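You operate a simulated robot arm through the tools that you are given. There is no shell and no other tool. Be economical: measure what you need, move in short steps, check, and stop when the job is done.

You are at the controls of a simulated two-armed robot. One attempt, no reset.

JOB
Flatten the creased white hat's brim on the round plate at low heat.
Fine: dial to Low before you switch on; wait till no crease shows, then switch off; scorch nothing; the hat stays on the plate.

Only the result counts: the job must be done as asked and must still hold three seconds after the hand-in. Knocking over, shifting, dropping, spilling or breaking anything else fails it.

ROBOT AND FRAMES
Two 6-joint arms with two-finger parallel grippers on one trunk, on a base that drives. Base frame: it is fixed to the floor where the robot stands at the start and does not move with it; the origin is under the middle of the robot, x ahead of it, y to its left, z up; the surface under the hand at the start is at about z = 0.8. Readings come in m, rad, newtons and seconds.
The left shoulder is at the start at [0.07, 0.166, 1.406], the right one opposite. With the tool pointing down near the work surface each hand reaches from about 0.36 to 0.8 m from the robot's upright axis, wherever it stands, measured 20 degrees to its own side. Places, roughly: plate dial [0.5, 0.2, 0.8]; red plate switch [0.5, 0.3, 0.8]; straw hat (40x40x12 cm) [0.7, -0.2, 0.8]; straw hat (43x43x15 cm) [0.8, -0.6, 0.3]; top of the round plate [0.8, 0.3, 0.9]. Payload 3.91 kg a hand.
Tool frame (each hand has its own): the origin (TCP) lies between the finger pads and is the grasp point; the fingertips stand 0.03 m ahead of it; z points along the fingers, y is the line along which they close. The gripper opens to 0.11 m. The fingers are 0.02 m wide and 0.01 m thick; the gripper's body (0.048 by 0.112 m) begins 0.055 m behind the TCP.
Orientation is told as [roll, pitch, yaw] about the base's x, y, z axes, in that order, counted from this pose: with the fingers straight down and closing along the base's y, the tool's x points along the base's -x, its y along +y and its z along -z.

CONTROLS
- The arms move only by the tool arm_command. It takes "left_increments", "right_increments" or both (then of equal length, played together; a hand with none holds still); each is a list of rows, each a list of 7 numbers: the shift along the base's x, y, z in m, then the turn, a rotation vector about the base's x, y, z in rad, then the opening, from 0 (shut) to 1 (fully open). In form: [[dx, dy, dz, rx, ry, rz, gripper], ...]. A call has 1 to 8 rows; each row shifts and turns the commanded pose from where the row before left it. Each row takes 0.2 s and may step no farther than 0.05 m and 0.15 rad from the row before; otherwise, or with a gripper value out of range, the whole call is refused. A pose out of reach is approached as far as the arm can. The call stops where the force on the tool passes 40 N (or 10 N more than at its start, if that is more) or the arm is blocked; 0.2 s more then pass. Each finger travels about 0.108 m/s and halts on what it meets, pressing with about 42 N; the grip force reading is that of the motor and also rises with nothing between the fingers. The clock runs only during rows and for 0.2 s after the last one: add rows that do not move to give the fingers time. The reply holds the time, the measured pose of the TCP, the force on the tool along the base axes, the opening and the grip force, in the units named above and with some noise, with the torque about the TCP (base axes, N m) and any sound that the robot's microphone picked up.
- Cameras (640 x 400 px; columns grow to the right, rows downward): "scene" is now at [0.1195, 0.0164, 1.6034]; the picture's right is [0.24, -0.97, 0.00], its down [-0.81, -0.20, -0.55] and it looks along [0.54, 0.13, -0.83] (base axes); focal length 274 px, centre (320, 200). "left" rides on the left gripper at [0.077, -0.007, -0.114] in its tool frame; the picture's right is [0.09, 1.00, 0.00], its down [-0.80, 0.07, -0.59] and it looks along [-0.59, 0.05, 0.80] (tool axes); focal length 270 px, centre (320, 200). "right" rides on the right gripper at [0.077, 0.007, -0.114] in its tool frame; the picture's right is [-0.09, 1.00, 0.00], its down [-0.80, -0.07, -0.59] and it looks along [-0.59, -0.05, 0.80] (tool axes); focal length 270 px, centre (320, 200). There is no depth. A picture from a camera that has moved, and an enlarged one, comes with that camera's place and axes in the base frame and with its lens.
- get_image(camera): a new picture of that camera. It takes no simulated time.
- lift_body(by): slides the trunk up (or, below 0, down) by that many m; the arms and the scene camera ride with it, the base frame stays. It gives what a move gives, with no picture.
- roll_base(legs): drives the robot by 1 to 6 legs, each [ahead, left, turn to the left] in m, m and rad, along the robot's own axes; the way and the turn of a leg run together, so that a leg with both is an arc; at most 1.5 m and 3.142 rad a leg. The arms and the cameras ride along, it lands a little off, and it stops where it bumps. It gives what a move gives.
- aim_head(pan, tilt): turns the head with the scene camera to pan (to the left, within 1.501 rad either way) and tilt (down, from -0.506 to 1.204), counted from straight ahead of the robot. It gives what a move gives.
- close_up(camera, box): a new picture of the part [left, top, right, bottom] of that camera's present view, enlarged. It takes no simulated time.
- finish_job(): hands the job in; it is judged then, once.

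Go step by step. Nothing tells you exact positions but the pictures and the camera data: compare them with the known pose of the tool, close in by small moves and look again before you grip or let go. The budget is 120 turns and 100 pictures, counting those below and the enlarged ones. Unless the task says otherwise, let go and move clear before handing in, and close with one line.

The tools are called after "Call:" by a JSON object that holds its "api" and its "payload". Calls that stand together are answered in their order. arm_command: Moves the arms, as the interface text tells. Its arguments: {"type":"object","properties":{"left_increments":{"type":"array"},"right_increments":{"type":"array"}},"required":[]} The other tools are called the same way: lift_body (by) slides the trunk up or down; roll_base (legs) drives the base; aim_head (pan, tilt) turns the head that bears the scene camera; get_image (camera) takes a picture; close_up (camera, box) takes an enlarged picture of a part of a camera's view; finish_job () hands the job in.

At the start:

```text
clock: 0.0
left_eef_pos: [0.4971, 0.4741, 1.1786]
left_ee_rot: [0.0, 0.0, 0.001]
left_ft_force: [0.3, -0.5, 0.8]
left_wrist_torque: [0.01, 0.04, -0.01]
left_grip_width: 0.1098
left_grasp_force: 0.0
right_eef_pos: [0.6896, -0.0592, 1.0866]
right_ee_rot: [-0.001, 0.0, 0.0]
right_ft_force: [1.2, 0.8, -0.5]
right_wrist_torque: [0.02, 0.02, -0.03]
right_grip_width: 0.1101
right_grasp_force: 0.0
trunk travel left (down, up): [-0.901, 0.039]
robot x, y, heading: [-0.002, -0.001, 0.002]
head pan, tilt: [0.237, 0.984]
```

scene: 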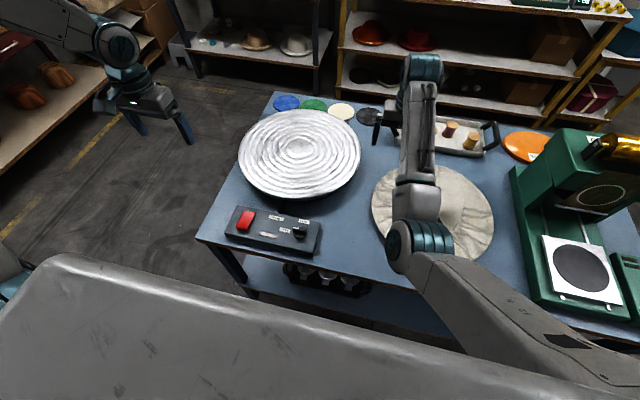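
right: 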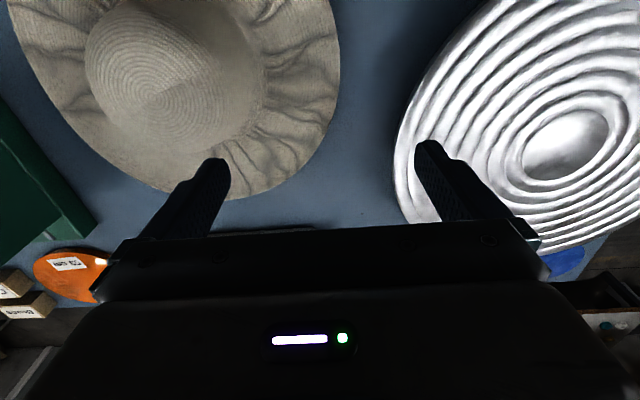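
left: 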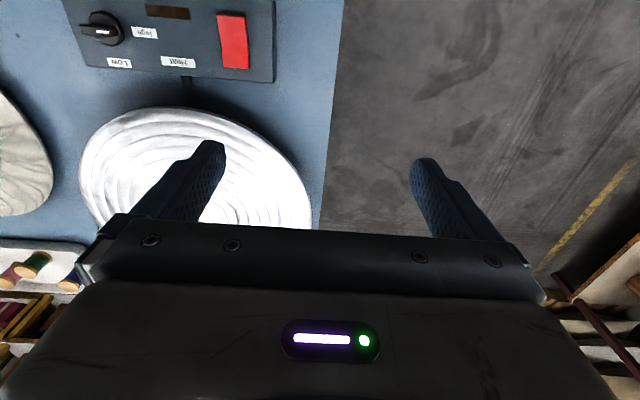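

I see the round plate on the left, the control box with the red switch and dial in front of it, and a creased straw hat partly hidden by the right arm. I'll look closer at the panel and the hat.

Call:
{"api": "close_up", "payload": {"camera": "scene", "box": [210, 190, 340, 270]}}

Call:
{"api": "close_up", "payload": {"camera": "left", "box": [60, 0, 300, 120]}}

Call:
{"api": "close_up", "payload": {"camera": "scene", "box": [220, 80, 540, 280]}}

```text
4.92 times, centred on (275, 230) of scene
camera zoom: at [0.1195, 0.0164, 1.6034], right [0.24, -0.97, 0.0], down [-0.81, -0.2, -0.55], along [0.54, 0.13, -0.83], focal length 1350 px, centre (542, 52)
```

zoom: 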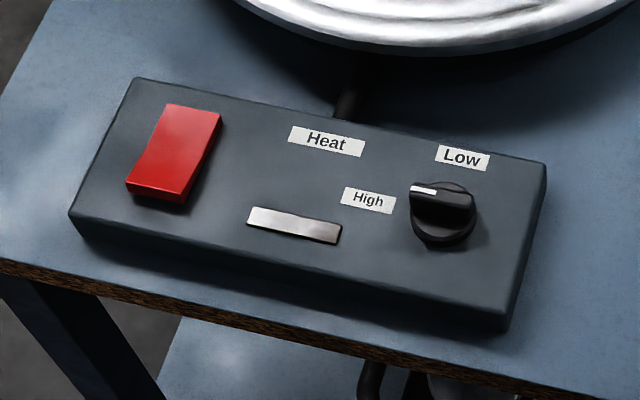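

```text
2.67 times, centred on (180, 60) of left
camera zoom: at [0.4205, 0.4673, 1.2932], right [-0.09, 1.0, 0.0], down [0.8, 0.07, 0.59], along [0.59, 0.05, -0.8], focal length 721 px, centre (693, 573)
```

zoom: 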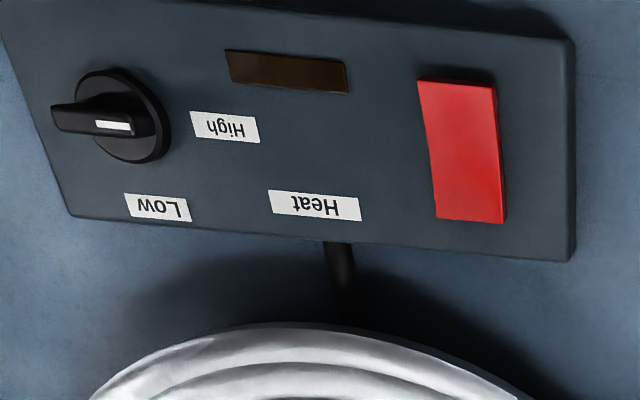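

```text
2.00 times, centred on (380, 180) of scene
camera zoom: at [0.1195, 0.0164, 1.6034], right [0.24, -0.97, 0.0], down [-0.81, -0.2, -0.55], along [0.54, 0.13, -0.83], focal length 548 px, centre (200, 240)
```

zoom: 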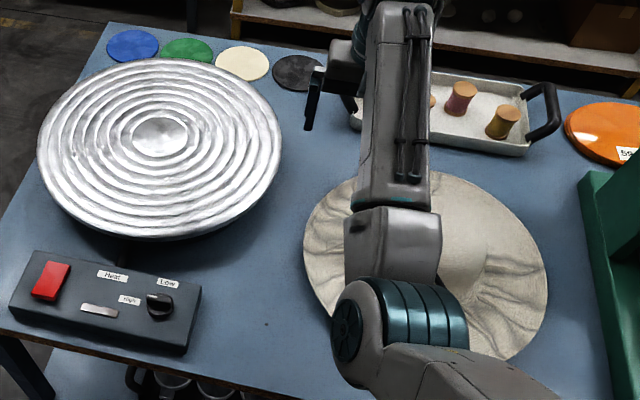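

The dial mark points at "High" (to +y). The Low label is ahead of the knob, so it needs about a quarter turn clockwise. I'll move the right arm aside to see the hat.

Call:
{"api": "arm_command", "payload": {"right_increments": [[-0.02, -0.04, 0.02, 0, 0, 0, 1], [-0.02, -0.04, 0.02, 0, 0, 0, 1], [-0.02, -0.04, 0.02, 0, 0, 0, 1], [-0.03, -0.04, 0.0, 0, 0, 0, 1], [-0.03, -0.04, 0, 0, 0, 0, 1], [-0.03, -0.04, 0, 0, 0, 0, 1], [-0.03, -0.04, 0, 0, 0, 0, 1], [-0.03, -0.04, 0, 0, 0, 0, 1]]}}

Call:
{"api": "aim_head", "payload": {"pan": -0.3, "tilt": 0.9}}

Call:
{"api": "get_image", "payload": {"camera": "scene"}}

```text
clock: 1.8
left_eef_pos: [0.4938, 0.4713, 1.1793]
left_ee_rot: [0.002, -0.002, 0.0]
left_ft_force: [0.1, 0.0, 0.6]
left_wrist_torque: [0.03, -0.02, 0.0]
left_grip_width: 0.1097
left_grasp_force: 0.1
right_eef_pos: [0.5934, -0.3658, 1.0091]
right_ee_rot: [0.003, -0.006, 0.002]
right_ft_force: [0.4, -1.2, 0.1]
right_wrist_torque: [0.03, -0.02, 0.03]
right_grip_width: 0.1099
right_grasp_force: 0.1
right hand out of reach, approached as far as the arm can: row 1, 2, 3, 4, 5, 6, 7, 8
trunk travel left (down, up): [-0.901, 0.039]
robot x, y, heading: [-0.001, 0.0029, 0.002]
head pan, tilt: [0.237, 0.984]
```

```text
clock: 2.8
left_eef_pos: [0.4974, 0.4734, 1.177]
left_ee_rot: [0.0, 0.0, 0.001]
left_ft_force: [0.0, -0.3, -0.7]
left_wrist_torque: [-0.02, -0.02, 0.0]
left_grip_width: 0.1099
left_grasp_force: 0.1
right_eef_pos: [0.5939, -0.3626, 1.0071]
right_ee_rot: [-0.001, -0.001, 0.0]
right_ft_force: [0.1, 0.1, 0.4]
right_wrist_torque: [-0.02, 0.02, -0.01]
right_grip_width: 0.1101
right_grasp_force: 0.1
trunk travel left (down, up): [-0.901, 0.039]
robot x, y, heading: [0.0001, 0.0023, -0.004]
head pan, tilt: [-0.3, 0.901]
```

```text
93 pictures are left
camera scene: at [0.1235, -0.0215, 1.6094], right [-0.29, -0.96, 0.0], down [-0.75, 0.23, -0.62], along [0.59, -0.18, -0.78], focal length 274 px, centre (320, 200)
```

scene: 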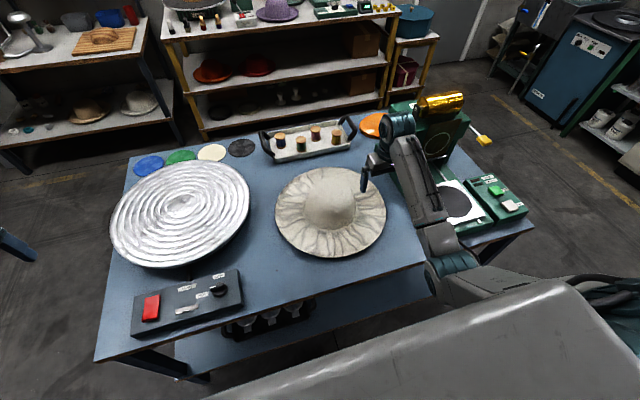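

The table hat has a creased brim and looks off-white. I'll zoom in, then look for the other hat on the shelf below.

Call:
{"api": "close_up", "payload": {"camera": "scene", "box": [250, 150, 410, 270]}}

Call:
{"api": "aim_head", "payload": {"pan": -0.9, "tilt": 0.9}}

Call:
{"api": "get_image", "payload": {"camera": "scene"}}

Call:
{"api": "get_image", "payload": {"camera": "right"}}

```text
3.33 times, centred on (330, 210) of scene
camera zoom: at [0.1235, -0.0215, 1.6094], right [-0.29, -0.96, 0.0], down [-0.75, 0.23, -0.62], along [0.59, -0.18, -0.78], focal length 914 px, centre (287, 167)
```

zoom: 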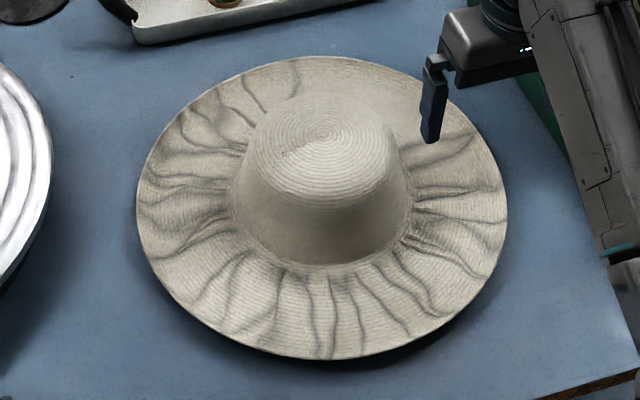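

```text
clock: 3.8
left_eef_pos: [0.4978, 0.4736, 1.1776]
left_ee_rot: [0.0, 0.0, 0.001]
left_ft_force: [0.9, 0.6, 0.2]
left_wrist_torque: [0.02, -0.04, 0.0]
left_grip_width: 0.1099
left_grasp_force: 0.0
right_eef_pos: [0.5948, -0.3628, 1.0083]
right_ee_rot: [0.0, -0.003, -0.001]
right_ft_force: [-0.8, 0.0, -0.3]
right_wrist_torque: [-0.01, 0.02, 0.01]
right_grip_width: 0.1098
right_grasp_force: 0.1
trunk travel left (down, up): [-0.901, 0.039]
robot x, y, heading: [-0.0004, 0.0, 0.004]
head pan, tilt: [-0.901, 0.901]
```

```text
91 pictures are left
camera scene: at [0.0976, -0.0596, 1.6095], right [-0.78, -0.62, 0.0], down [-0.49, 0.61, -0.62], along [0.39, -0.49, -0.78], focal length 274 px, centre (320, 200)
```

scene: 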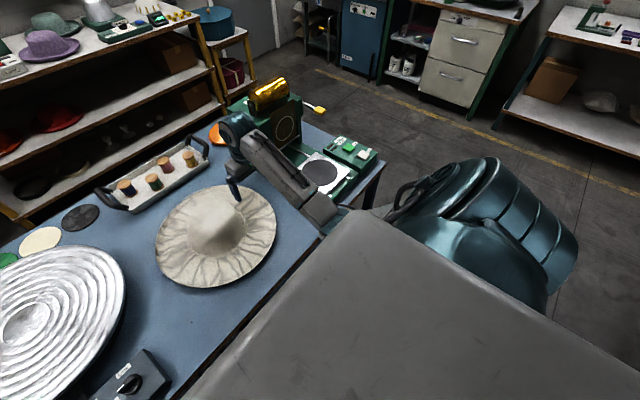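

```text
90 pictures are left
camera right: at [0.5171, -0.3566, 1.1213], right [0.09, 1.0, 0.0], down [0.8, -0.07, 0.6], along [0.59, -0.05, -0.8], focal length 270 px, centre (320, 200)
```

right: 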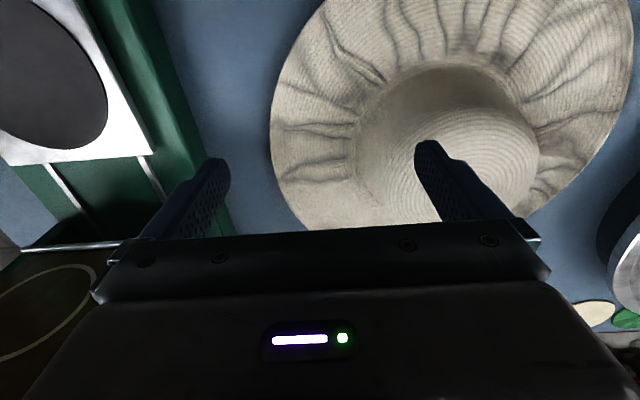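

The table hat looks like the job's hat, but a second straw hat sits on the shelf below. I'll back off a bit to see that one before deciding.

Call:
{"api": "roll_base", "payload": {"legs": [[-0.6, 0, 0]]}}

Call:
{"api": "aim_head", "payload": {"pan": -0.4, "tilt": 0.7}}

Call:
{"api": "get_image", "payload": {"camera": "scene"}}

```text
clock: 7.2
left_eef_pos: [-0.1056, 0.4744, 1.1774]
left_ee_rot: [0.0, 0.002, 0.005]
left_ft_force: [0.1, -0.5, 0.1]
left_wrist_torque: [-0.01, 0.0, 0.03]
left_grip_width: 0.1101
left_grasp_force: 0.0
right_eef_pos: [-0.0049, -0.3626, 1.008]
right_ee_rot: [0.002, -0.001, 0.003]
right_ft_force: [0.3, -1.0, -1.1]
right_wrist_torque: [0.02, 0.02, 0.0]
right_grip_width: 0.1099
right_grasp_force: 0.2
trunk travel left (down, up): [-0.901, 0.039]
robot x, y, heading: [-0.6015, -0.0018, 0.0]
head pan, tilt: [-0.901, 0.901]
```

```text
clock: 8.1
left_eef_pos: [-0.1076, 0.4753, 1.1779]
left_ee_rot: [0.001, -0.001, 0.004]
left_ft_force: [-0.1, 0.2, -0.9]
left_wrist_torque: [-0.01, 0.0, 0.01]
left_grip_width: 0.11
left_grasp_force: 0.0
right_eef_pos: [-0.0073, -0.3636, 1.0085]
right_ee_rot: [0.0, -0.004, 0.006]
right_ft_force: [0.5, 0.0, 0.8]
right_wrist_torque: [0.0, 0.01, 0.01]
right_grip_width: 0.1099
right_grasp_force: 0.0
trunk travel left (down, up): [-0.901, 0.039]
robot x, y, heading: [-0.603, 0.0007, 0.003]
head pan, tilt: [-0.4, 0.7]
```

```text
89 pictures are left
camera scene: at [-0.4736, -0.0341, 1.6257], right [-0.39, -0.92, 0.0], down [-0.59, 0.25, -0.76], along [0.71, -0.3, -0.64], focal length 274 px, centre (320, 200)
```

scene: 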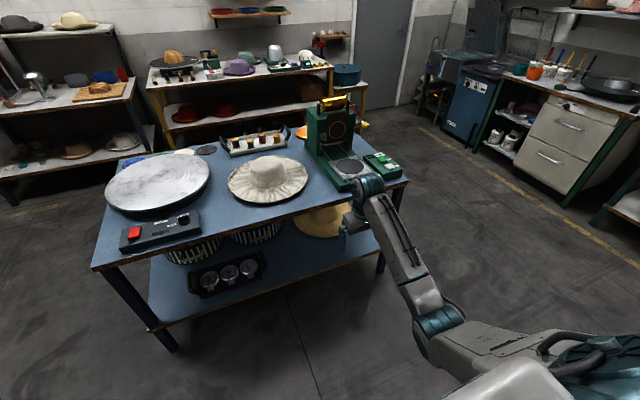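

The shelf hat is yellow, so the off-white creased one on the table is the right one. I'll check how its brim sits on the table, to plan the grip.

Call:
{"api": "close_up", "payload": {"camera": "scene", "box": [210, 140, 330, 215]}}

Call:
{"api": "close_up", "payload": {"camera": "scene", "box": [90, 130, 250, 260]}}

Call:
{"api": "get_image", "payload": {"camera": "right"}}

```text
5.33 times, centred on (270, 178) of scene
camera zoom: at [-0.4736, -0.0341, 1.6257], right [-0.39, -0.92, 0.0], down [-0.59, 0.25, -0.76], along [0.71, -0.3, -0.64], focal length 1462 px, centre (587, 320)
```

zoom: 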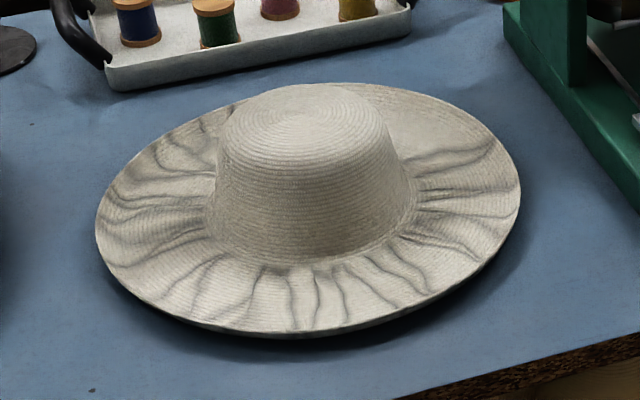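

```text
3.08 times, centred on (170, 195) of scene
camera zoom: at [-0.4736, -0.0341, 1.6257], right [-0.39, -0.92, 0.0], down [-0.59, 0.25, -0.76], along [0.71, -0.3, -0.64], focal length 844 px, centre (782, 215)
```

zoom: 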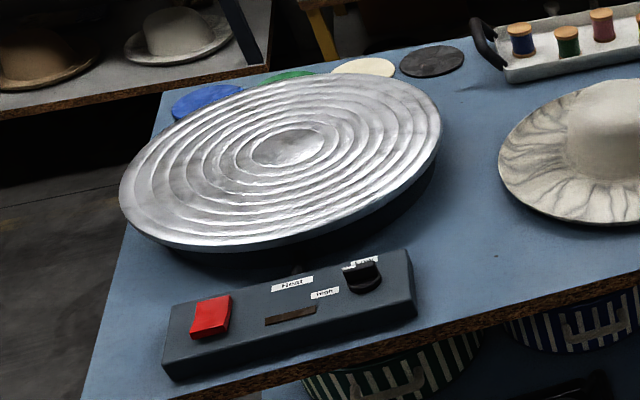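

```text
86 pictures are left
camera right: at [-0.084, -0.3558, 1.1215], right [0.08, 1.0, 0.0], down [0.8, -0.07, 0.6], along [0.6, -0.05, -0.8], focal length 270 px, centre (320, 200)
```

right: 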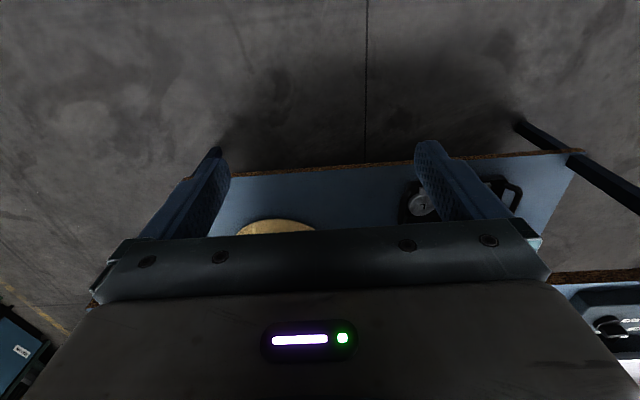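

The brim seems to stand clear of the table. I'll lower the trunk (hands are well in front of the table) for a low side view to measure the gap.

Call:
{"api": "lift_body", "payload": {"by": -0.65}}

Call:
{"api": "aim_head", "payload": {"pan": -0.1, "tilt": 0.15}}

Call:
{"api": "get_image", "payload": {"camera": "scene"}}

```text
refused: -0.65 is not a number from -0.4 to 0.4
```

```text
clock: 9.1
left_eef_pos: [-0.1078, 0.4738, 1.1777]
left_ee_rot: [-0.002, 0.001, 0.003]
left_ft_force: [1.0, 0.7, 0.8]
left_wrist_torque: [0.01, -0.02, 0.01]
left_grip_width: 0.11
left_grasp_force: 0.1
right_eef_pos: [-0.0054, -0.362, 1.0078]
right_ee_rot: [0.0, -0.003, 0.003]
right_ft_force: [-0.2, 0.0, -0.1]
right_wrist_torque: [0.01, 0.02, 0.04]
right_grip_width: 0.1099
right_grasp_force: 0.1
trunk travel left (down, up): [-0.901, 0.039]
robot x, y, heading: [-0.6031, -0.0012, 0.002]
head pan, tilt: [-0.099, 0.15]
```

```text
85 pictures are left
camera scene: at [-0.4588, -0.0102, 1.6756], right [-0.1, -1.0, 0.0], down [-0.15, 0.01, -0.99], along [0.98, -0.09, -0.15], focal length 274 px, centre (320, 200)
```

scene: 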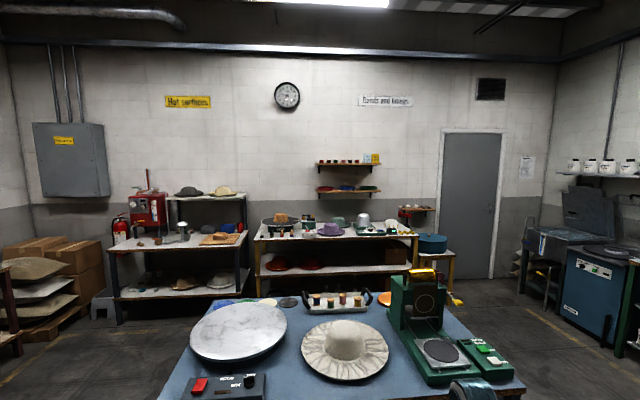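

Call:
{"api": "lift_body", "payload": {"by": -0.4}}

Call:
{"api": "lift_body", "payload": {"by": -0.3}}

Call:
{"api": "get_image", "payload": {"camera": "scene"}}

Call:
{"api": "close_up", "payload": {"camera": "scene", "box": [180, 160, 400, 300]}}

```text
clock: 12.9
left_eef_pos: [-0.1081, 0.4748, 0.7783]
left_ee_rot: [0.0, 0.0, 0.003]
left_ft_force: [0.0, -0.5, 0.5]
left_wrist_torque: [-0.03, -0.01, -0.03]
left_grip_width: 0.1102
left_grasp_force: 0.1
right_eef_pos: [-0.006, -0.3623, 0.6082]
right_ee_rot: [-0.001, -0.004, 0.003]
right_ft_force: [0.5, -0.3, 0.1]
right_wrist_torque: [-0.04, -0.02, 0.0]
right_grip_width: 0.1102
right_grasp_force: 0.0
trunk travel left (down, up): [-0.501, 0.439]
robot x, y, heading: [-0.6049, 0.0002, 0.006]
head pan, tilt: [-0.099, 0.15]
```

```text
clock: 15.9
left_eef_pos: [-0.108, 0.4747, 0.4771]
left_ee_rot: [0.001, 0.001, 0.004]
left_ft_force: [0.5, -0.2, -0.5]
left_wrist_torque: [0.03, 0.01, -0.02]
left_grip_width: 0.11
left_grasp_force: 0.0
right_eef_pos: [-0.0059, -0.362, 0.3074]
right_ee_rot: [0.001, -0.004, 0.005]
right_ft_force: [-0.4, -0.7, -0.4]
right_wrist_torque: [-0.02, 0.0, 0.01]
right_grip_width: 0.11
right_grasp_force: 0.0
trunk travel left (down, up): [-0.201, 0.739]
robot x, y, heading: [-0.6057, 0.0012, 0.008]
head pan, tilt: [-0.099, 0.15]
```

```text
84 pictures are left
camera scene: at [-0.4592, -0.0102, 0.9758], right [-0.1, -1.0, 0.0], down [-0.15, 0.01, -0.99], along [0.98, -0.09, -0.15], focal length 274 px, centre (320, 200)
```

scene: 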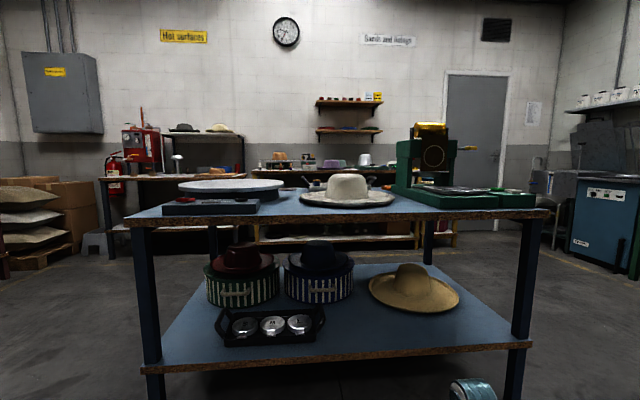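

```text
2.86 times, centred on (290, 230) of scene
camera zoom: at [-0.4592, -0.0102, 0.9758], right [-0.1, -1.0, 0.0], down [-0.15, 0.01, -0.99], along [0.98, -0.09, -0.15], focal length 783 px, centre (406, 114)
```

zoom: 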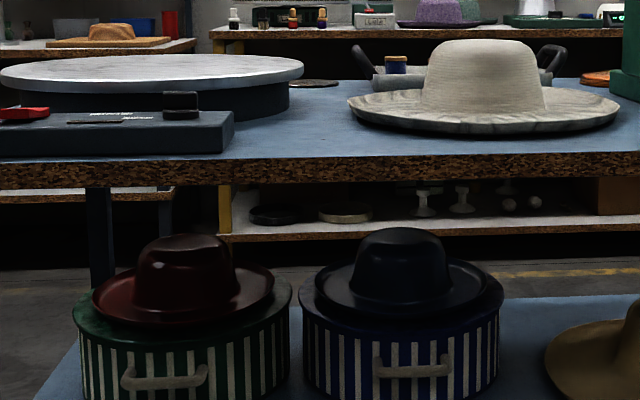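

Call:
{"api": "close_up", "payload": {"camera": "scene", "box": [290, 165, 405, 225]}}

Call:
{"api": "lift_body", "payload": {"by": -0.13}}

Call:
{"api": "close_up", "payload": {"camera": "scene", "box": [290, 135, 405, 195]}}

Call:
{"api": "close_up", "payload": {"camera": "scene", "box": [150, 120, 310, 195]}}

```text
5.57 times, centred on (348, 195) of scene
camera zoom: at [-0.4592, -0.0102, 0.9758], right [-0.1, -1.0, 0.0], down [-0.15, 0.01, -0.99], along [0.98, -0.09, -0.15], focal length 1526 px, centre (167, 228)
```

zoom: 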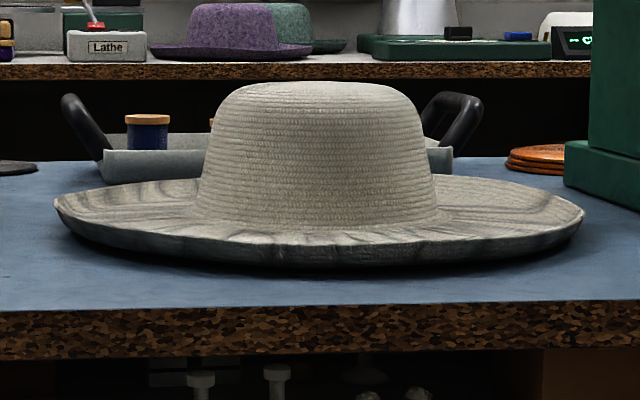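

```text
clock: 17.5
left_eef_pos: [-0.1076, 0.4744, 0.347]
left_ee_rot: [0.0, -0.003, 0.004]
left_ft_force: [-0.2, -0.7, 0.0]
left_wrist_torque: [-0.01, 0.03, -0.01]
left_grip_width: 0.1101
left_grasp_force: 0.1
right_eef_pos: [-0.0062, -0.3623, 0.179]
right_ee_rot: [-0.001, -0.004, 0.005]
right_ft_force: [0.6, 0.9, 0.2]
right_wrist_torque: [0.0, -0.01, 0.0]
right_grip_width: 0.1099
right_grasp_force: 0.0
trunk travel left (down, up): [-0.071, 0.869]
robot x, y, heading: [-0.6035, 0.0024, 0.01]
head pan, tilt: [-0.099, 0.15]
```

```text
5.57 times, centred on (348, 165) of scene
camera zoom: at [-0.4592, -0.0102, 0.8458], right [-0.1, -1.0, 0.0], down [-0.15, 0.01, -0.99], along [0.98, -0.09, -0.15], focal length 1526 px, centre (167, 395)
```

zoom: 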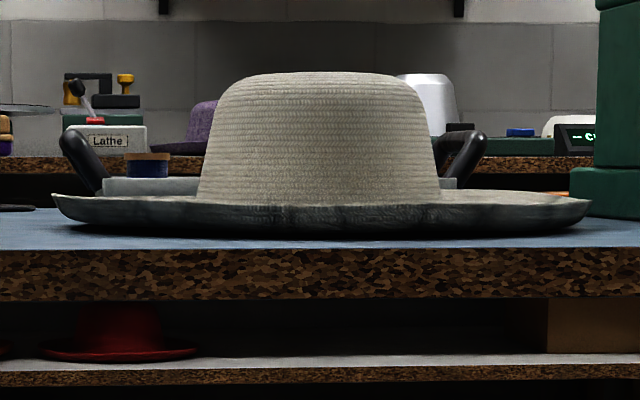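

```text
4.00 times, centred on (230, 158) of scene
camera zoom: at [-0.4592, -0.0102, 0.8458], right [-0.1, -1.0, 0.0], down [-0.15, 0.01, -0.99], along [0.98, -0.09, -0.15], focal length 1097 px, centre (680, 370)
```

zoom: 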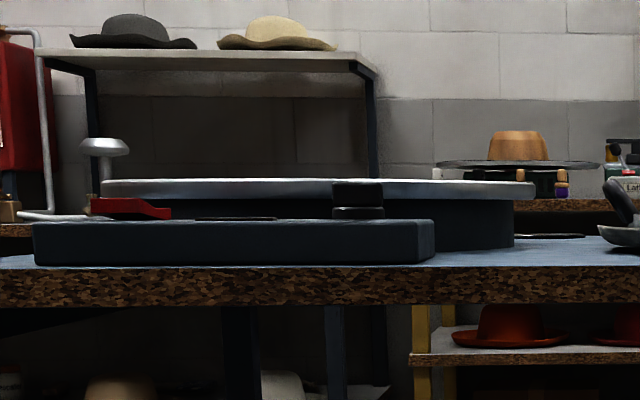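

The brim curls up so its rim is about 2 cm off the table (table z≈0.80, front edge x≈0.39, near rim x≈0.49). Plan: nudge the hat toward the table's front edge by its crown, pinch the overhanging rim with a level hand, and carry it to the plate. First I'll go back up and forward.

Call:
{"api": "lift_body", "payload": {"by": 0.4}}

Call:
{"api": "lift_body", "payload": {"by": 0.4}}

Call:
{"api": "arm_command", "payload": {"right_increments": [[0, 0, 0.04, 0, 0, 0, 0.5], [0, 0, 0.04, 0, 0, 0, 0], [0, 0, 0.04, 0, 0, 0, 0], [0, 0.0, 0.02, 0, 0, 0, 0], [0, 0.0, 0, 0, 0, 0, 0]]}}

Call:
{"api": "aim_head", "payload": {"pan": -0.2, "tilt": 0.85}}

Call:
{"api": "get_image", "payload": {"camera": "scene"}}

```text
clock: 21.3
left_eef_pos: [-0.1083, 0.4741, 0.7481]
left_ee_rot: [-0.001, 0.0, 0.004]
left_ft_force: [-0.1, 0.8, -0.2]
left_wrist_torque: [-0.02, 0.01, -0.02]
left_grip_width: 0.1098
left_grasp_force: 0.0
right_eef_pos: [-0.0056, -0.3624, 0.5798]
right_ee_rot: [-0.001, -0.005, 0.003]
right_ft_force: [0.2, -0.3, -0.8]
right_wrist_torque: [0.0, -0.01, 0.0]
right_grip_width: 0.11
right_grasp_force: 0.0
trunk travel left (down, up): [-0.471, 0.469]
robot x, y, heading: [-0.5984, -0.0022, 0.001]
head pan, tilt: [-0.099, 0.15]
```

```text
clock: 25.1
left_eef_pos: [-0.1062, 0.4757, 1.148]
left_ee_rot: [0.002, 0.0, 0.003]
left_ft_force: [0.2, 0.5, 0.0]
left_wrist_torque: [0.0, 0.03, -0.01]
left_grip_width: 0.1101
left_grasp_force: 0.0
right_eef_pos: [-0.007, -0.3617, 0.9774]
right_ee_rot: [0.001, -0.003, 0.002]
right_ft_force: [0.5, -0.1, -0.9]
right_wrist_torque: [0.03, 0.01, -0.01]
right_grip_width: 0.1102
right_grasp_force: 0.0
trunk travel left (down, up): [-0.871, 0.069]
robot x, y, heading: [-0.6033, -0.0033, 0.003]
head pan, tilt: [-0.099, 0.15]
```

```text
clock: 26.3
left_eef_pos: [-0.1069, 0.4746, 1.1477]
left_ee_rot: [-0.002, -0.001, 0.003]
left_ft_force: [0.2, -0.3, -0.4]
left_wrist_torque: [-0.01, -0.03, -0.01]
left_grip_width: 0.1101
left_grasp_force: 0.0
right_eef_pos: [0.0446, -0.3987, 1.0185]
right_ee_rot: [0.001, -0.006, 0.005]
right_ft_force: [0.3, -0.5, 0.4]
right_wrist_torque: [0.0, 0.01, 0.01]
right_grip_width: 0.0
right_grasp_force: 37.8
right hand out of reach, approached as far as the arm can: row 1, 2, 3, 4
trunk travel left (down, up): [-0.871, 0.069]
robot x, y, heading: [-0.6025, 0.002, 0.005]
head pan, tilt: [-0.099, 0.15]
```

```text
clock: 27.4
left_eef_pos: [-0.1071, 0.4754, 1.1483]
left_ee_rot: [-0.001, 0.0, 0.003]
left_ft_force: [0.1, 0.7, -0.1]
left_wrist_torque: [0.0, 0.0, 0.0]
left_grip_width: 0.11
left_grasp_force: 0.1
right_eef_pos: [0.0448, -0.3985, 1.0198]
right_ee_rot: [0.003, -0.005, 0.003]
right_ft_force: [0.5, -0.6, 0.2]
right_wrist_torque: [0.02, 0.01, 0.02]
right_grip_width: 0.0004
right_grasp_force: 37.8
trunk travel left (down, up): [-0.871, 0.069]
robot x, y, heading: [-0.6017, -0.0009, 0.002]
head pan, tilt: [-0.201, 0.85]
```

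```text
79 pictures are left
camera scene: at [-0.4745, -0.0166, 1.5834], right [-0.2, -0.98, 0.0], down [-0.74, 0.15, -0.66], along [0.65, -0.13, -0.75], focal length 274 px, centre (320, 200)
```

scene: 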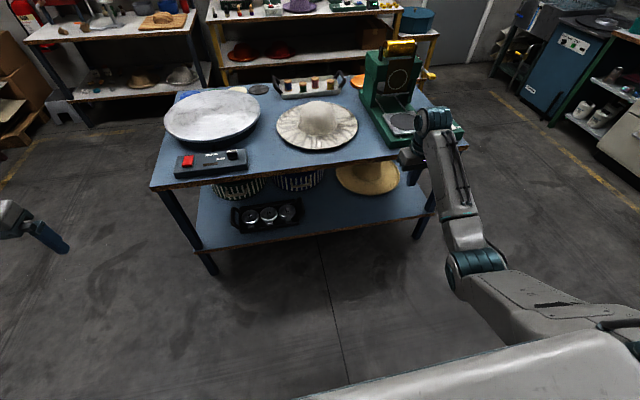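

Call:
{"api": "arm_command", "payload": {"right_increments": [[-0.03, 0.04, 0, 0, 0, 0, 0], [-0.03, 0.04, 0, 0, 0, 0, 0], [-0.02, 0.04, 0.02, 0, 0, 0, 0], [0, 0.02, 0.04, 0, 0, 0, 0], [0, 0.02, 0.02, 0, 0, 0, 0], [0, 0, 0.0, 0, 0, 0, 0]]}}

```text
clock: 28.8
left_eef_pos: [-0.1064, 0.4745, 1.1481]
left_ee_rot: [0.001, -0.001, 0.002]
left_ft_force: [0.0, -0.6, 1.1]
left_wrist_torque: [0.03, -0.01, -0.03]
left_grip_width: 0.1102
left_grasp_force: 0.1
right_eef_pos: [0.0318, -0.2594, 0.9818]
right_ee_rot: [0.0, -0.005, 0.005]
right_ft_force: [0.2, -0.4, 1.1]
right_wrist_torque: [0.01, -0.01, 0.01]
right_grip_width: 0.0001
right_grasp_force: 38.0
right hand out of reach, approached as far as the arm can: row 1, 2, 3, 4, 5
trunk travel left (down, up): [-0.871, 0.069]
robot x, y, heading: [-0.6031, -0.0014, 0.003]
head pan, tilt: [-0.201, 0.85]
```

Call:
{"api": "arm_command", "payload": {"right_increments": [[0.03, 0.03, 0.02, 0, 0, 0, 0], [0.02, 0.03, 0.03, 0, 0, 0, 0], [0, 0.03, 0.03, 0, 0, 0, 0], [0, 0.03, 0.02, 0, 0, 0, 0]]}}

```text
clock: 29.8
left_eef_pos: [-0.1069, 0.4763, 1.1472]
left_ee_rot: [-0.002, -0.001, 0.004]
left_ft_force: [-0.3, 0.1, -0.5]
left_wrist_torque: [-0.01, -0.01, -0.02]
left_grip_width: 0.1097
left_grasp_force: 0.1
right_eef_pos: [0.108, -0.1351, 1.0561]
right_ee_rot: [-0.003, -0.003, 0.004]
right_ft_force: [0.2, 0.3, -0.9]
right_wrist_torque: [-0.02, -0.03, 0.01]
right_grip_width: 0.0003
right_grasp_force: 37.6
right hand out of reach, approached as far as the arm can: row 2, 3, 4
trunk travel left (down, up): [-0.871, 0.069]
robot x, y, heading: [-0.599, 0.0009, 0.0]
head pan, tilt: [-0.201, 0.85]
```

The right hand is clear at z≈1.06, so driving back in passes over the hat safely.

Call:
{"api": "roll_base", "payload": {"legs": [[0.62, 0, 0]]}}

Call:
{"api": "get_image", "payload": {"camera": "scene"}}

Call:
{"api": "get_image", "payload": {"camera": "right"}}

```text
clock: 33.3
left_eef_pos: [0.5234, 0.4755, 1.1483]
left_ee_rot: [0.0, -0.001, 0.002]
left_ft_force: [0.3, 0.6, -0.6]
left_wrist_torque: [0.0, 0.01, 0.01]
left_grip_width: 0.11
left_grasp_force: 0.1
right_eef_pos: [0.7355, -0.1359, 1.0587]
right_ee_rot: [0.0, -0.006, 0.002]
right_ft_force: [0.5, 0.1, 0.1]
right_wrist_torque: [-0.01, -0.01, 0.03]
right_grip_width: 0.0
right_grasp_force: 38.1
trunk travel left (down, up): [-0.871, 0.069]
robot x, y, heading: [0.0292, 0.0004, 0.0]
head pan, tilt: [-0.201, 0.85]
```

```text
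78 pictures are left
camera scene: at [0.1537, -0.0149, 1.5836], right [-0.2, -0.98, 0.0], down [-0.74, 0.15, -0.66], along [0.65, -0.13, -0.75], focal length 274 px, centre (320, 200)
```

scene: 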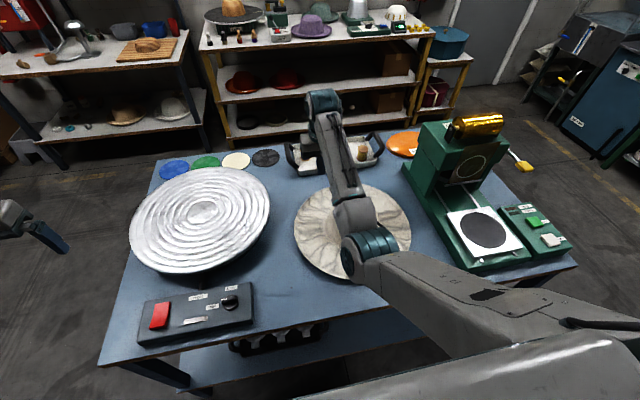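

```text
77 pictures are left
camera right: at [0.657, -0.1293, 1.1709], right [0.09, 1.0, 0.0], down [0.8, -0.07, 0.6], along [0.6, -0.05, -0.8], focal length 270 px, centre (320, 200)
```

right: 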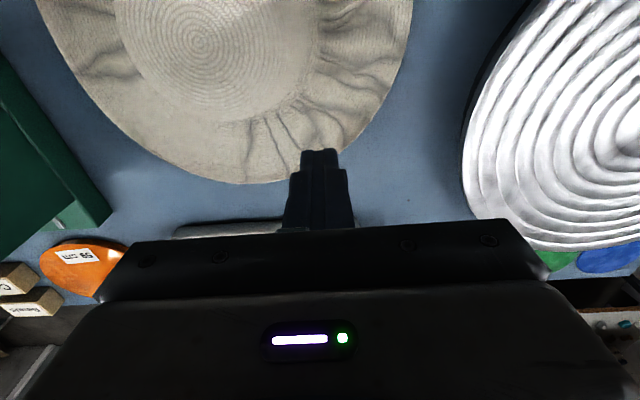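

Crown centre is about (0.68, -0.23), radius ~0.09. I'll put the closed fingers behind it at about (0.81, -0.23).

Call:
{"api": "arm_command", "payload": {"right_increments": [[0.03, -0.03, 0, 0, 0, 0, 0], [0.03, -0.03, 0, 0, 0, 0, 0], [0.015, -0.035, 0, 0, 0, 0, 0], [0, 0, -0.04, 0, 0, 0, 0], [0, 0, -0.04, 0, 0, 0, 0], [0, 0, -0.02, 0, 0, 0, 0]]}}

Call:
{"api": "get_image", "payload": {"camera": "right"}}

Call:
{"api": "get_image", "payload": {"camera": "scene"}}

```text
clock: 34.7
left_eef_pos: [0.5247, 0.4758, 1.1478]
left_ee_rot: [0.0, 0.0, 0.002]
left_ft_force: [0.7, 0.3, -0.8]
left_wrist_torque: [-0.02, -0.03, -0.03]
left_grip_width: 0.11
left_grasp_force: 0.1
right_eef_pos: [0.8104, -0.232, 0.9568]
right_ee_rot: [-0.001, -0.005, 0.001]
right_ft_force: [-0.3, 0.0, -0.1]
right_wrist_torque: [0.0, 0.02, 0.02]
right_grip_width: 0.0001
right_grasp_force: 37.8
trunk travel left (down, up): [-0.871, 0.069]
robot x, y, heading: [0.0297, -0.001, 0.004]
head pan, tilt: [-0.201, 0.85]
```

```text
76 pictures are left
camera right: at [0.7336, -0.2256, 1.0699], right [0.09, 1.0, 0.0], down [0.8, -0.07, 0.6], along [0.6, -0.05, -0.8], focal length 270 px, centre (320, 200)
```

right: 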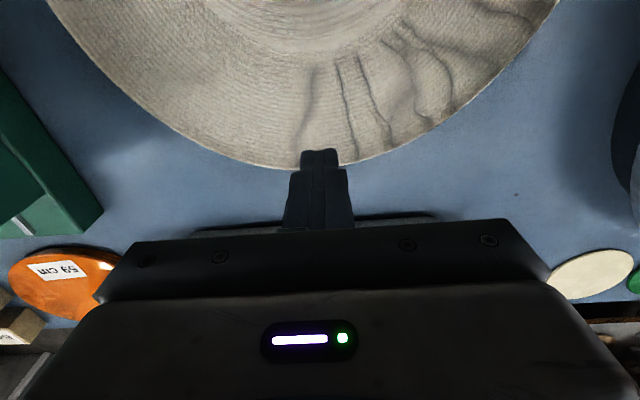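

```text
75 pictures are left
camera scene: at [0.1559, -0.0151, 1.5834], right [-0.2, -0.98, 0.0], down [-0.74, 0.15, -0.66], along [0.65, -0.13, -0.75], focal length 274 px, centre (320, 200)
```

scene: 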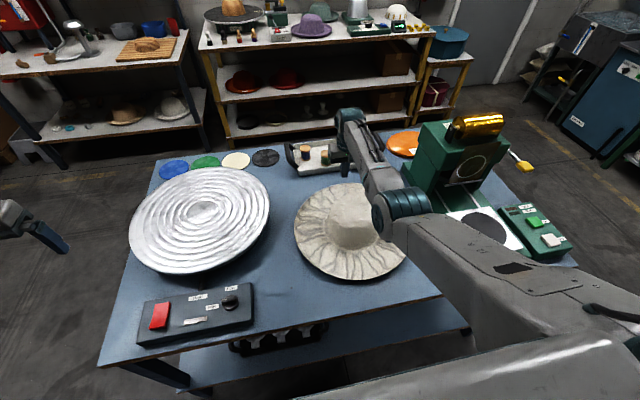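

Call:
{"api": "arm_command", "payload": {"right_increments": [[0.005, -0.01, -0.03, 0, 0, 0, 0], [0, 0, -0.03, 0, 0, 0, 0], [0, 0, -0.02, 0, 0, 0, 0]]}}

Call:
{"api": "get_image", "payload": {"camera": "right"}}

```text
clock: 35.5
left_eef_pos: [0.5233, 0.4757, 1.1464]
left_ee_rot: [0.001, 0.0, 0.001]
left_ft_force: [-0.2, -0.1, 0.1]
left_wrist_torque: [-0.02, -0.01, 0.0]
left_grip_width: 0.1099
left_grasp_force: 0.0
right_eef_pos: [0.8076, -0.2398, 0.8809]
right_ee_rot: [-0.001, -0.006, 0.0]
right_ft_force: [0.4, -0.9, 0.6]
right_wrist_torque: [0.0, 0.01, -0.02]
right_grip_width: 0.0001
right_grasp_force: 37.7
right hand out of reach, approached as far as the arm can: row 3
trunk travel left (down, up): [-0.871, 0.069]
robot x, y, heading: [0.0286, 0.0033, 0.001]
head pan, tilt: [-0.201, 0.85]
```

```text
74 pictures are left
camera right: at [0.7303, -0.2343, 0.9945], right [0.09, 1.0, 0.0], down [0.8, -0.07, 0.6], along [0.6, -0.05, -0.8], focal length 270 px, centre (320, 200)
```

right: 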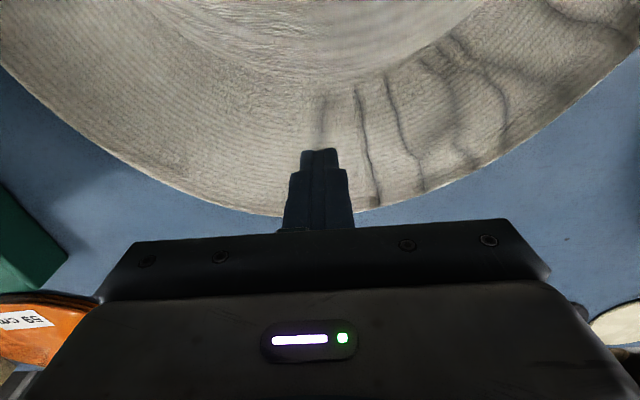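

Call:
{"api": "arm_command", "payload": {"right_increments": [[-0.02, 0, 0, 0, 0, 0, 0], [-0.015, 0, 0, 0, 0, 0, 0], [-0.015, 0, 0, 0, 0, 0, 0], [-0.015, 0, 0, 0, 0, 0, 0], [-0.015, 0, 0, 0, 0, 0, 0]]}}

Call:
{"api": "get_image", "payload": {"camera": "scene"}}

Call:
{"api": "get_image", "payload": {"camera": "right"}}

```text
clock: 36.7
left_eef_pos: [0.5232, 0.4753, 1.1479]
left_ee_rot: [0.0, -0.003, 0.002]
left_ft_force: [0.4, 0.1, 0.4]
left_wrist_torque: [-0.02, -0.03, -0.01]
left_grip_width: 0.1101
left_grasp_force: 0.0
right_eef_pos: [0.7283, -0.239, 0.8813]
right_ee_rot: [-0.001, -0.005, 0.002]
right_ft_force: [0.4, -0.4, -0.5]
right_wrist_torque: [-0.02, 0.02, 0.01]
right_grip_width: 0.0
right_grasp_force: 37.4
trunk travel left (down, up): [-0.871, 0.069]
robot x, y, heading: [0.0273, 0.0004, 0.002]
head pan, tilt: [-0.201, 0.85]
```

```text
73 pictures are left
camera scene: at [0.1544, -0.015, 1.5835], right [-0.2, -0.98, 0.0], down [-0.74, 0.15, -0.66], along [0.65, -0.13, -0.75], focal length 274 px, centre (320, 200)
```

scene: 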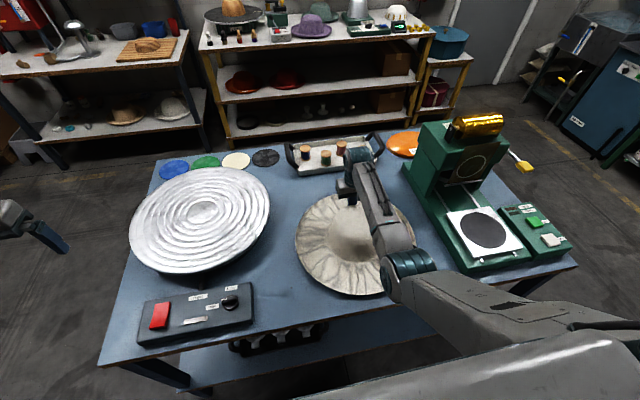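

```text
72 pictures are left
camera right: at [0.6499, -0.2339, 0.9947], right [0.09, 1.0, 0.0], down [0.8, -0.07, 0.6], along [0.6, -0.05, -0.8], focal length 270 px, centre (320, 200)
```

right: 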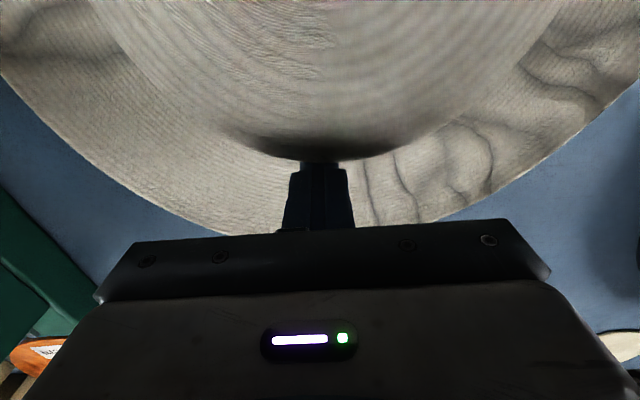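

Call:
{"api": "arm_command", "payload": {"right_increments": [[-0.015, 0, 0, 0, 0, 0, 0], [-0.015, 0, 0, 0, 0, 0, 0], [-0.015, 0, 0, 0, 0, 0, 0], [-0.015, 0, 0, 0, 0, 0, 0], [-0.015, 0, 0, 0, 0, 0, 0]]}}

Call:
{"api": "get_image", "payload": {"camera": "scene"}}

```text
clock: 37.9
left_eef_pos: [0.5245, 0.4755, 1.1484]
left_ee_rot: [0.0, -0.001, 0.002]
left_ft_force: [0.6, -0.6, -0.1]
left_wrist_torque: [-0.01, -0.03, 0.0]
left_grip_width: 0.1099
left_grasp_force: 0.1
right_eef_pos: [0.6529, -0.2417, 0.8812]
right_ee_rot: [0.002, -0.007, 0.002]
right_ft_force: [-0.1, 0.0, 0.7]
right_wrist_torque: [0.02, 0.0, 0.01]
right_grip_width: 0.0
right_grasp_force: 37.8
trunk travel left (down, up): [-0.871, 0.069]
robot x, y, heading: [0.0308, -0.0007, -0.002]
head pan, tilt: [-0.201, 0.85]
```

```text
71 pictures are left
camera scene: at [0.1543, -0.015, 1.5835], right [-0.2, -0.98, 0.0], down [-0.74, 0.15, -0.66], along [0.65, -0.13, -0.75], focal length 274 px, centre (320, 200)
```

scene: 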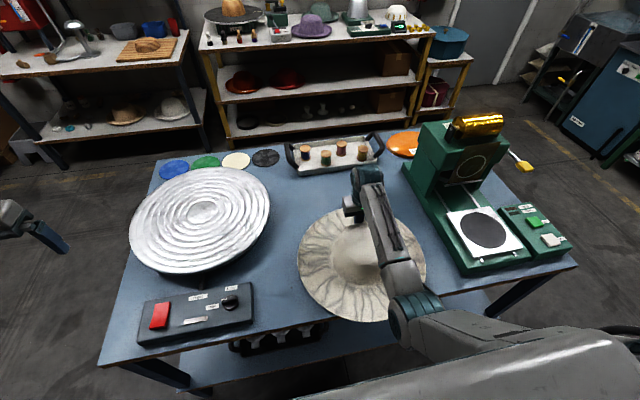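

The rim now overhangs the table's front edge by ~3 cm. Next: raise the right hand, back off, and reorient it to point forward and 30° down with fingers closing vertically.

Call:
{"api": "arm_command", "payload": {"right_increments": [[0.03, 0, 0, 0, 0, 0, 0], [0.03, 0, 0.03, 0, 0, 0, 0], [0, 0, 0.04, 0, 0, 0, 0], [0, 0, 0.04, 0, 0, 0, 0], [0, 0, 0.01, 0, 0, 0, 0]]}}

Call:
{"api": "lift_body", "payload": {"by": 0.05}}

```text
clock: 39.1
left_eef_pos: [0.5247, 0.4756, 1.1461]
left_ee_rot: [-0.001, 0.0, 0.002]
left_ft_force: [-0.2, 0.1, -0.2]
left_wrist_torque: [0.0, -0.02, -0.01]
left_grip_width: 0.1101
left_grasp_force: 0.0
right_eef_pos: [0.7145, -0.2408, 1.0009]
right_ee_rot: [0.0, -0.002, 0.002]
right_ft_force: [0.5, -0.6, -0.1]
right_wrist_torque: [0.0, 0.03, 0.01]
right_grip_width: 0.0
right_grasp_force: 38.0
trunk travel left (down, up): [-0.871, 0.069]
robot x, y, heading: [0.0287, -0.0009, 0.003]
head pan, tilt: [-0.201, 0.85]
```

```text
clock: 40.0
left_eef_pos: [0.5249, 0.4755, 1.1969]
left_ee_rot: [0.001, -0.001, 0.002]
left_ft_force: [0.4, 0.0, -1.6]
left_wrist_torque: [0.01, 0.01, 0.0]
left_grip_width: 0.1098
left_grasp_force: 0.1
right_eef_pos: [0.7126, -0.2415, 1.0503]
right_ee_rot: [0.001, -0.004, 0.002]
right_ft_force: [0.4, 0.0, 0.3]
right_wrist_torque: [0.01, 0.02, 0.02]
right_grip_width: 0.0
right_grasp_force: 37.7
trunk travel left (down, up): [-0.921, 0.019]
robot x, y, heading: [0.026, 0.0015, 0.0]
head pan, tilt: [-0.201, 0.85]
```

Call:
{"api": "roll_base", "payload": {"legs": [[-0.55, 0, 0]]}}

Call:
{"api": "arm_command", "payload": {"right_increments": [[0, 0, -0.02, 0, -0.15, 0, 0.5], [0, 0, -0.02, 0, -0.15, 0, 0.5], [0, 0, -0.02, 0, -0.15, 0, 0.5], [0, 0, -0.02, 0, -0.15, 0, 0.5], [0, 0, 0, 0, -0.15, 0, 0.5], [0, 0, 0, 0, -0.15, 0, 0.5], [0, 0, 0, 0, -0.147, 0, 0.5]]}}

Call:
{"api": "arm_command", "payload": {"right_increments": [[0, 0, 0, 0.125, 0, -0.072, 0.5], [0, 0, 0, 0.125, 0, -0.072, 0.5], [0, 0, 0, 0.125, 0, -0.072, 0.5], [0, 0, 0, 0.125, 0, -0.072, 0.5], [0, 0, 0, 0.125, 0, -0.072, 0.5]]}}

```text
clock: 43.2
left_eef_pos: [-0.0181, 0.4738, 1.1955]
left_ee_rot: [0.0, 0.003, -0.003]
left_ft_force: [0.8, -0.2, -1.5]
left_wrist_torque: [0.03, 0.01, 0.0]
left_grip_width: 0.1098
left_grasp_force: 0.1
right_eef_pos: [0.1648, -0.2448, 1.0489]
right_ee_rot: [0.001, -0.001, -0.004]
right_ft_force: [0.6, 0.4, 0.0]
right_wrist_torque: [0.0, 0.04, 0.0]
right_grip_width: 0.0001
right_grasp_force: 37.5
trunk travel left (down, up): [-0.921, 0.019]
robot x, y, heading: [-0.5193, -0.0033, -0.0]
head pan, tilt: [-0.201, 0.85]
```

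```text
clock: 44.8
left_eef_pos: [-0.0219, 0.4739, 1.1985]
left_ee_rot: [-0.001, -0.001, -0.003]
left_ft_force: [-0.2, 1.4, 0.0]
left_wrist_torque: [0.01, 0.03, -0.01]
left_grip_width: 0.11
left_grasp_force: 0.1
right_eef_pos: [0.1643, -0.2454, 0.9719]
right_ee_rot: [0.006, -1.056, -0.007]
right_ft_force: [0.4, 0.7, 0.2]
right_wrist_torque: [-0.01, 0.02, 0.04]
right_grip_width: 0.0552
right_grasp_force: 0.0
trunk travel left (down, up): [-0.921, 0.019]
robot x, y, heading: [-0.5205, 0.0018, 0.002]
head pan, tilt: [-0.201, 0.85]
```

```text
clock: 46.0
left_eef_pos: [-0.0197, 0.474, 1.1968]
left_ee_rot: [-0.001, 0.0, -0.003]
left_ft_force: [0.1, 0.3, 0.4]
left_wrist_torque: [0.03, 0.0, -0.01]
left_grip_width: 0.11
left_grasp_force: 0.0
right_eef_pos: [0.1637, -0.2446, 0.9702]
right_ee_rot: [0.859, -0.705, -1.064]
right_ft_force: [0.4, -0.5, -1.1]
right_wrist_torque: [-0.01, 0.0, -0.02]
right_grip_width: 0.0553
right_grasp_force: 0.1
trunk travel left (down, up): [-0.921, 0.019]
robot x, y, heading: [-0.5185, 0.0029, -0.004]
head pan, tilt: [-0.201, 0.85]
```

Call:
{"api": "arm_command", "payload": {"right_increments": [[0, 0, 0, 0.1227, 0, -0.0708, 0.3], [0, 0, 0, 0.1227, 0, -0.0708, 0.3], [0, 0, 0, 0.1227, 0, -0.0708, 0.3], [0, 0, 0, 0.1227, 0, -0.0708, 0.3], [0, 0, 0, 0.1227, 0, -0.0708, 0.3], [0, 0, 0, 0.1227, 0, -0.0708, 0.3]]}}

Call:
{"api": "get_image", "payload": {"camera": "right"}}

Call:
{"api": "get_image", "payload": {"camera": "scene"}}

```text
clock: 47.4
left_eef_pos: [-0.0209, 0.4732, 1.1976]
left_ee_rot: [0.0, 0.0, -0.005]
left_ft_force: [0.6, -0.5, 0.4]
left_wrist_torque: [0.0, 0.0, 0.0]
left_grip_width: 0.11
left_grasp_force: 0.1
right_eef_pos: [0.1646, -0.2446, 0.9698]
right_ee_rot: [1.047, 0.002, -1.578]
right_ft_force: [-0.4, 0.3, -0.2]
right_wrist_torque: [0.0, 0.03, 0.0]
right_grip_width: 0.0332
right_grasp_force: 0.1
trunk travel left (down, up): [-0.921, 0.019]
robot x, y, heading: [-0.52, 0.0056, -0.005]
head pan, tilt: [-0.201, 0.85]
```

```text
70 pictures are left
camera right: at [0.0692, -0.1674, 1.0329], right [0.5, -0.1, 0.86], down [-0.56, -0.8, 0.23], along [0.67, -0.59, -0.45], focal length 270 px, centre (320, 200)
```

right: 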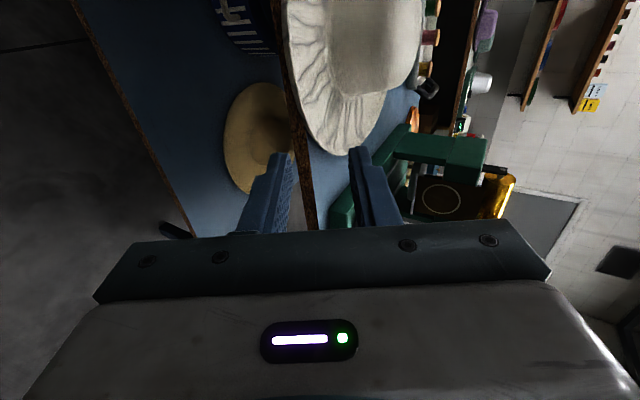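

```text
69 pictures are left
camera scene: at [-0.3917, -0.015, 1.6334], right [-0.2, -0.98, 0.0], down [-0.74, 0.15, -0.66], along [0.65, -0.13, -0.75], focal length 274 px, centre (320, 200)
```

scene: 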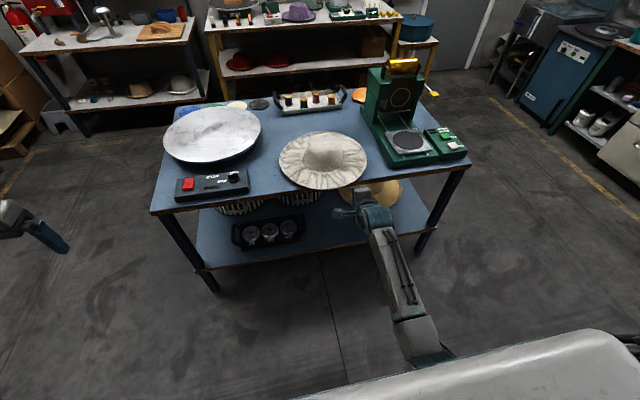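

Call:
{"api": "close_up", "payload": {"camera": "scene", "box": [260, 120, 390, 230]}}

```text
3.64 times, centred on (325, 175) of scene
camera zoom: at [-0.3917, -0.015, 1.6334], right [-0.2, -0.98, 0.0], down [-0.74, 0.15, -0.66], along [0.65, -0.13, -0.75], focal length 997 px, centre (302, 291)
```

zoom: 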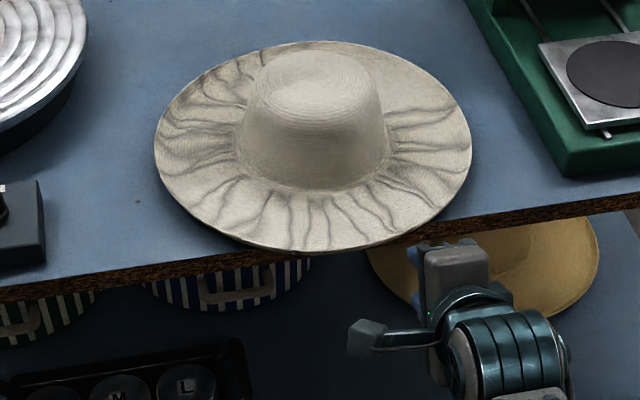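

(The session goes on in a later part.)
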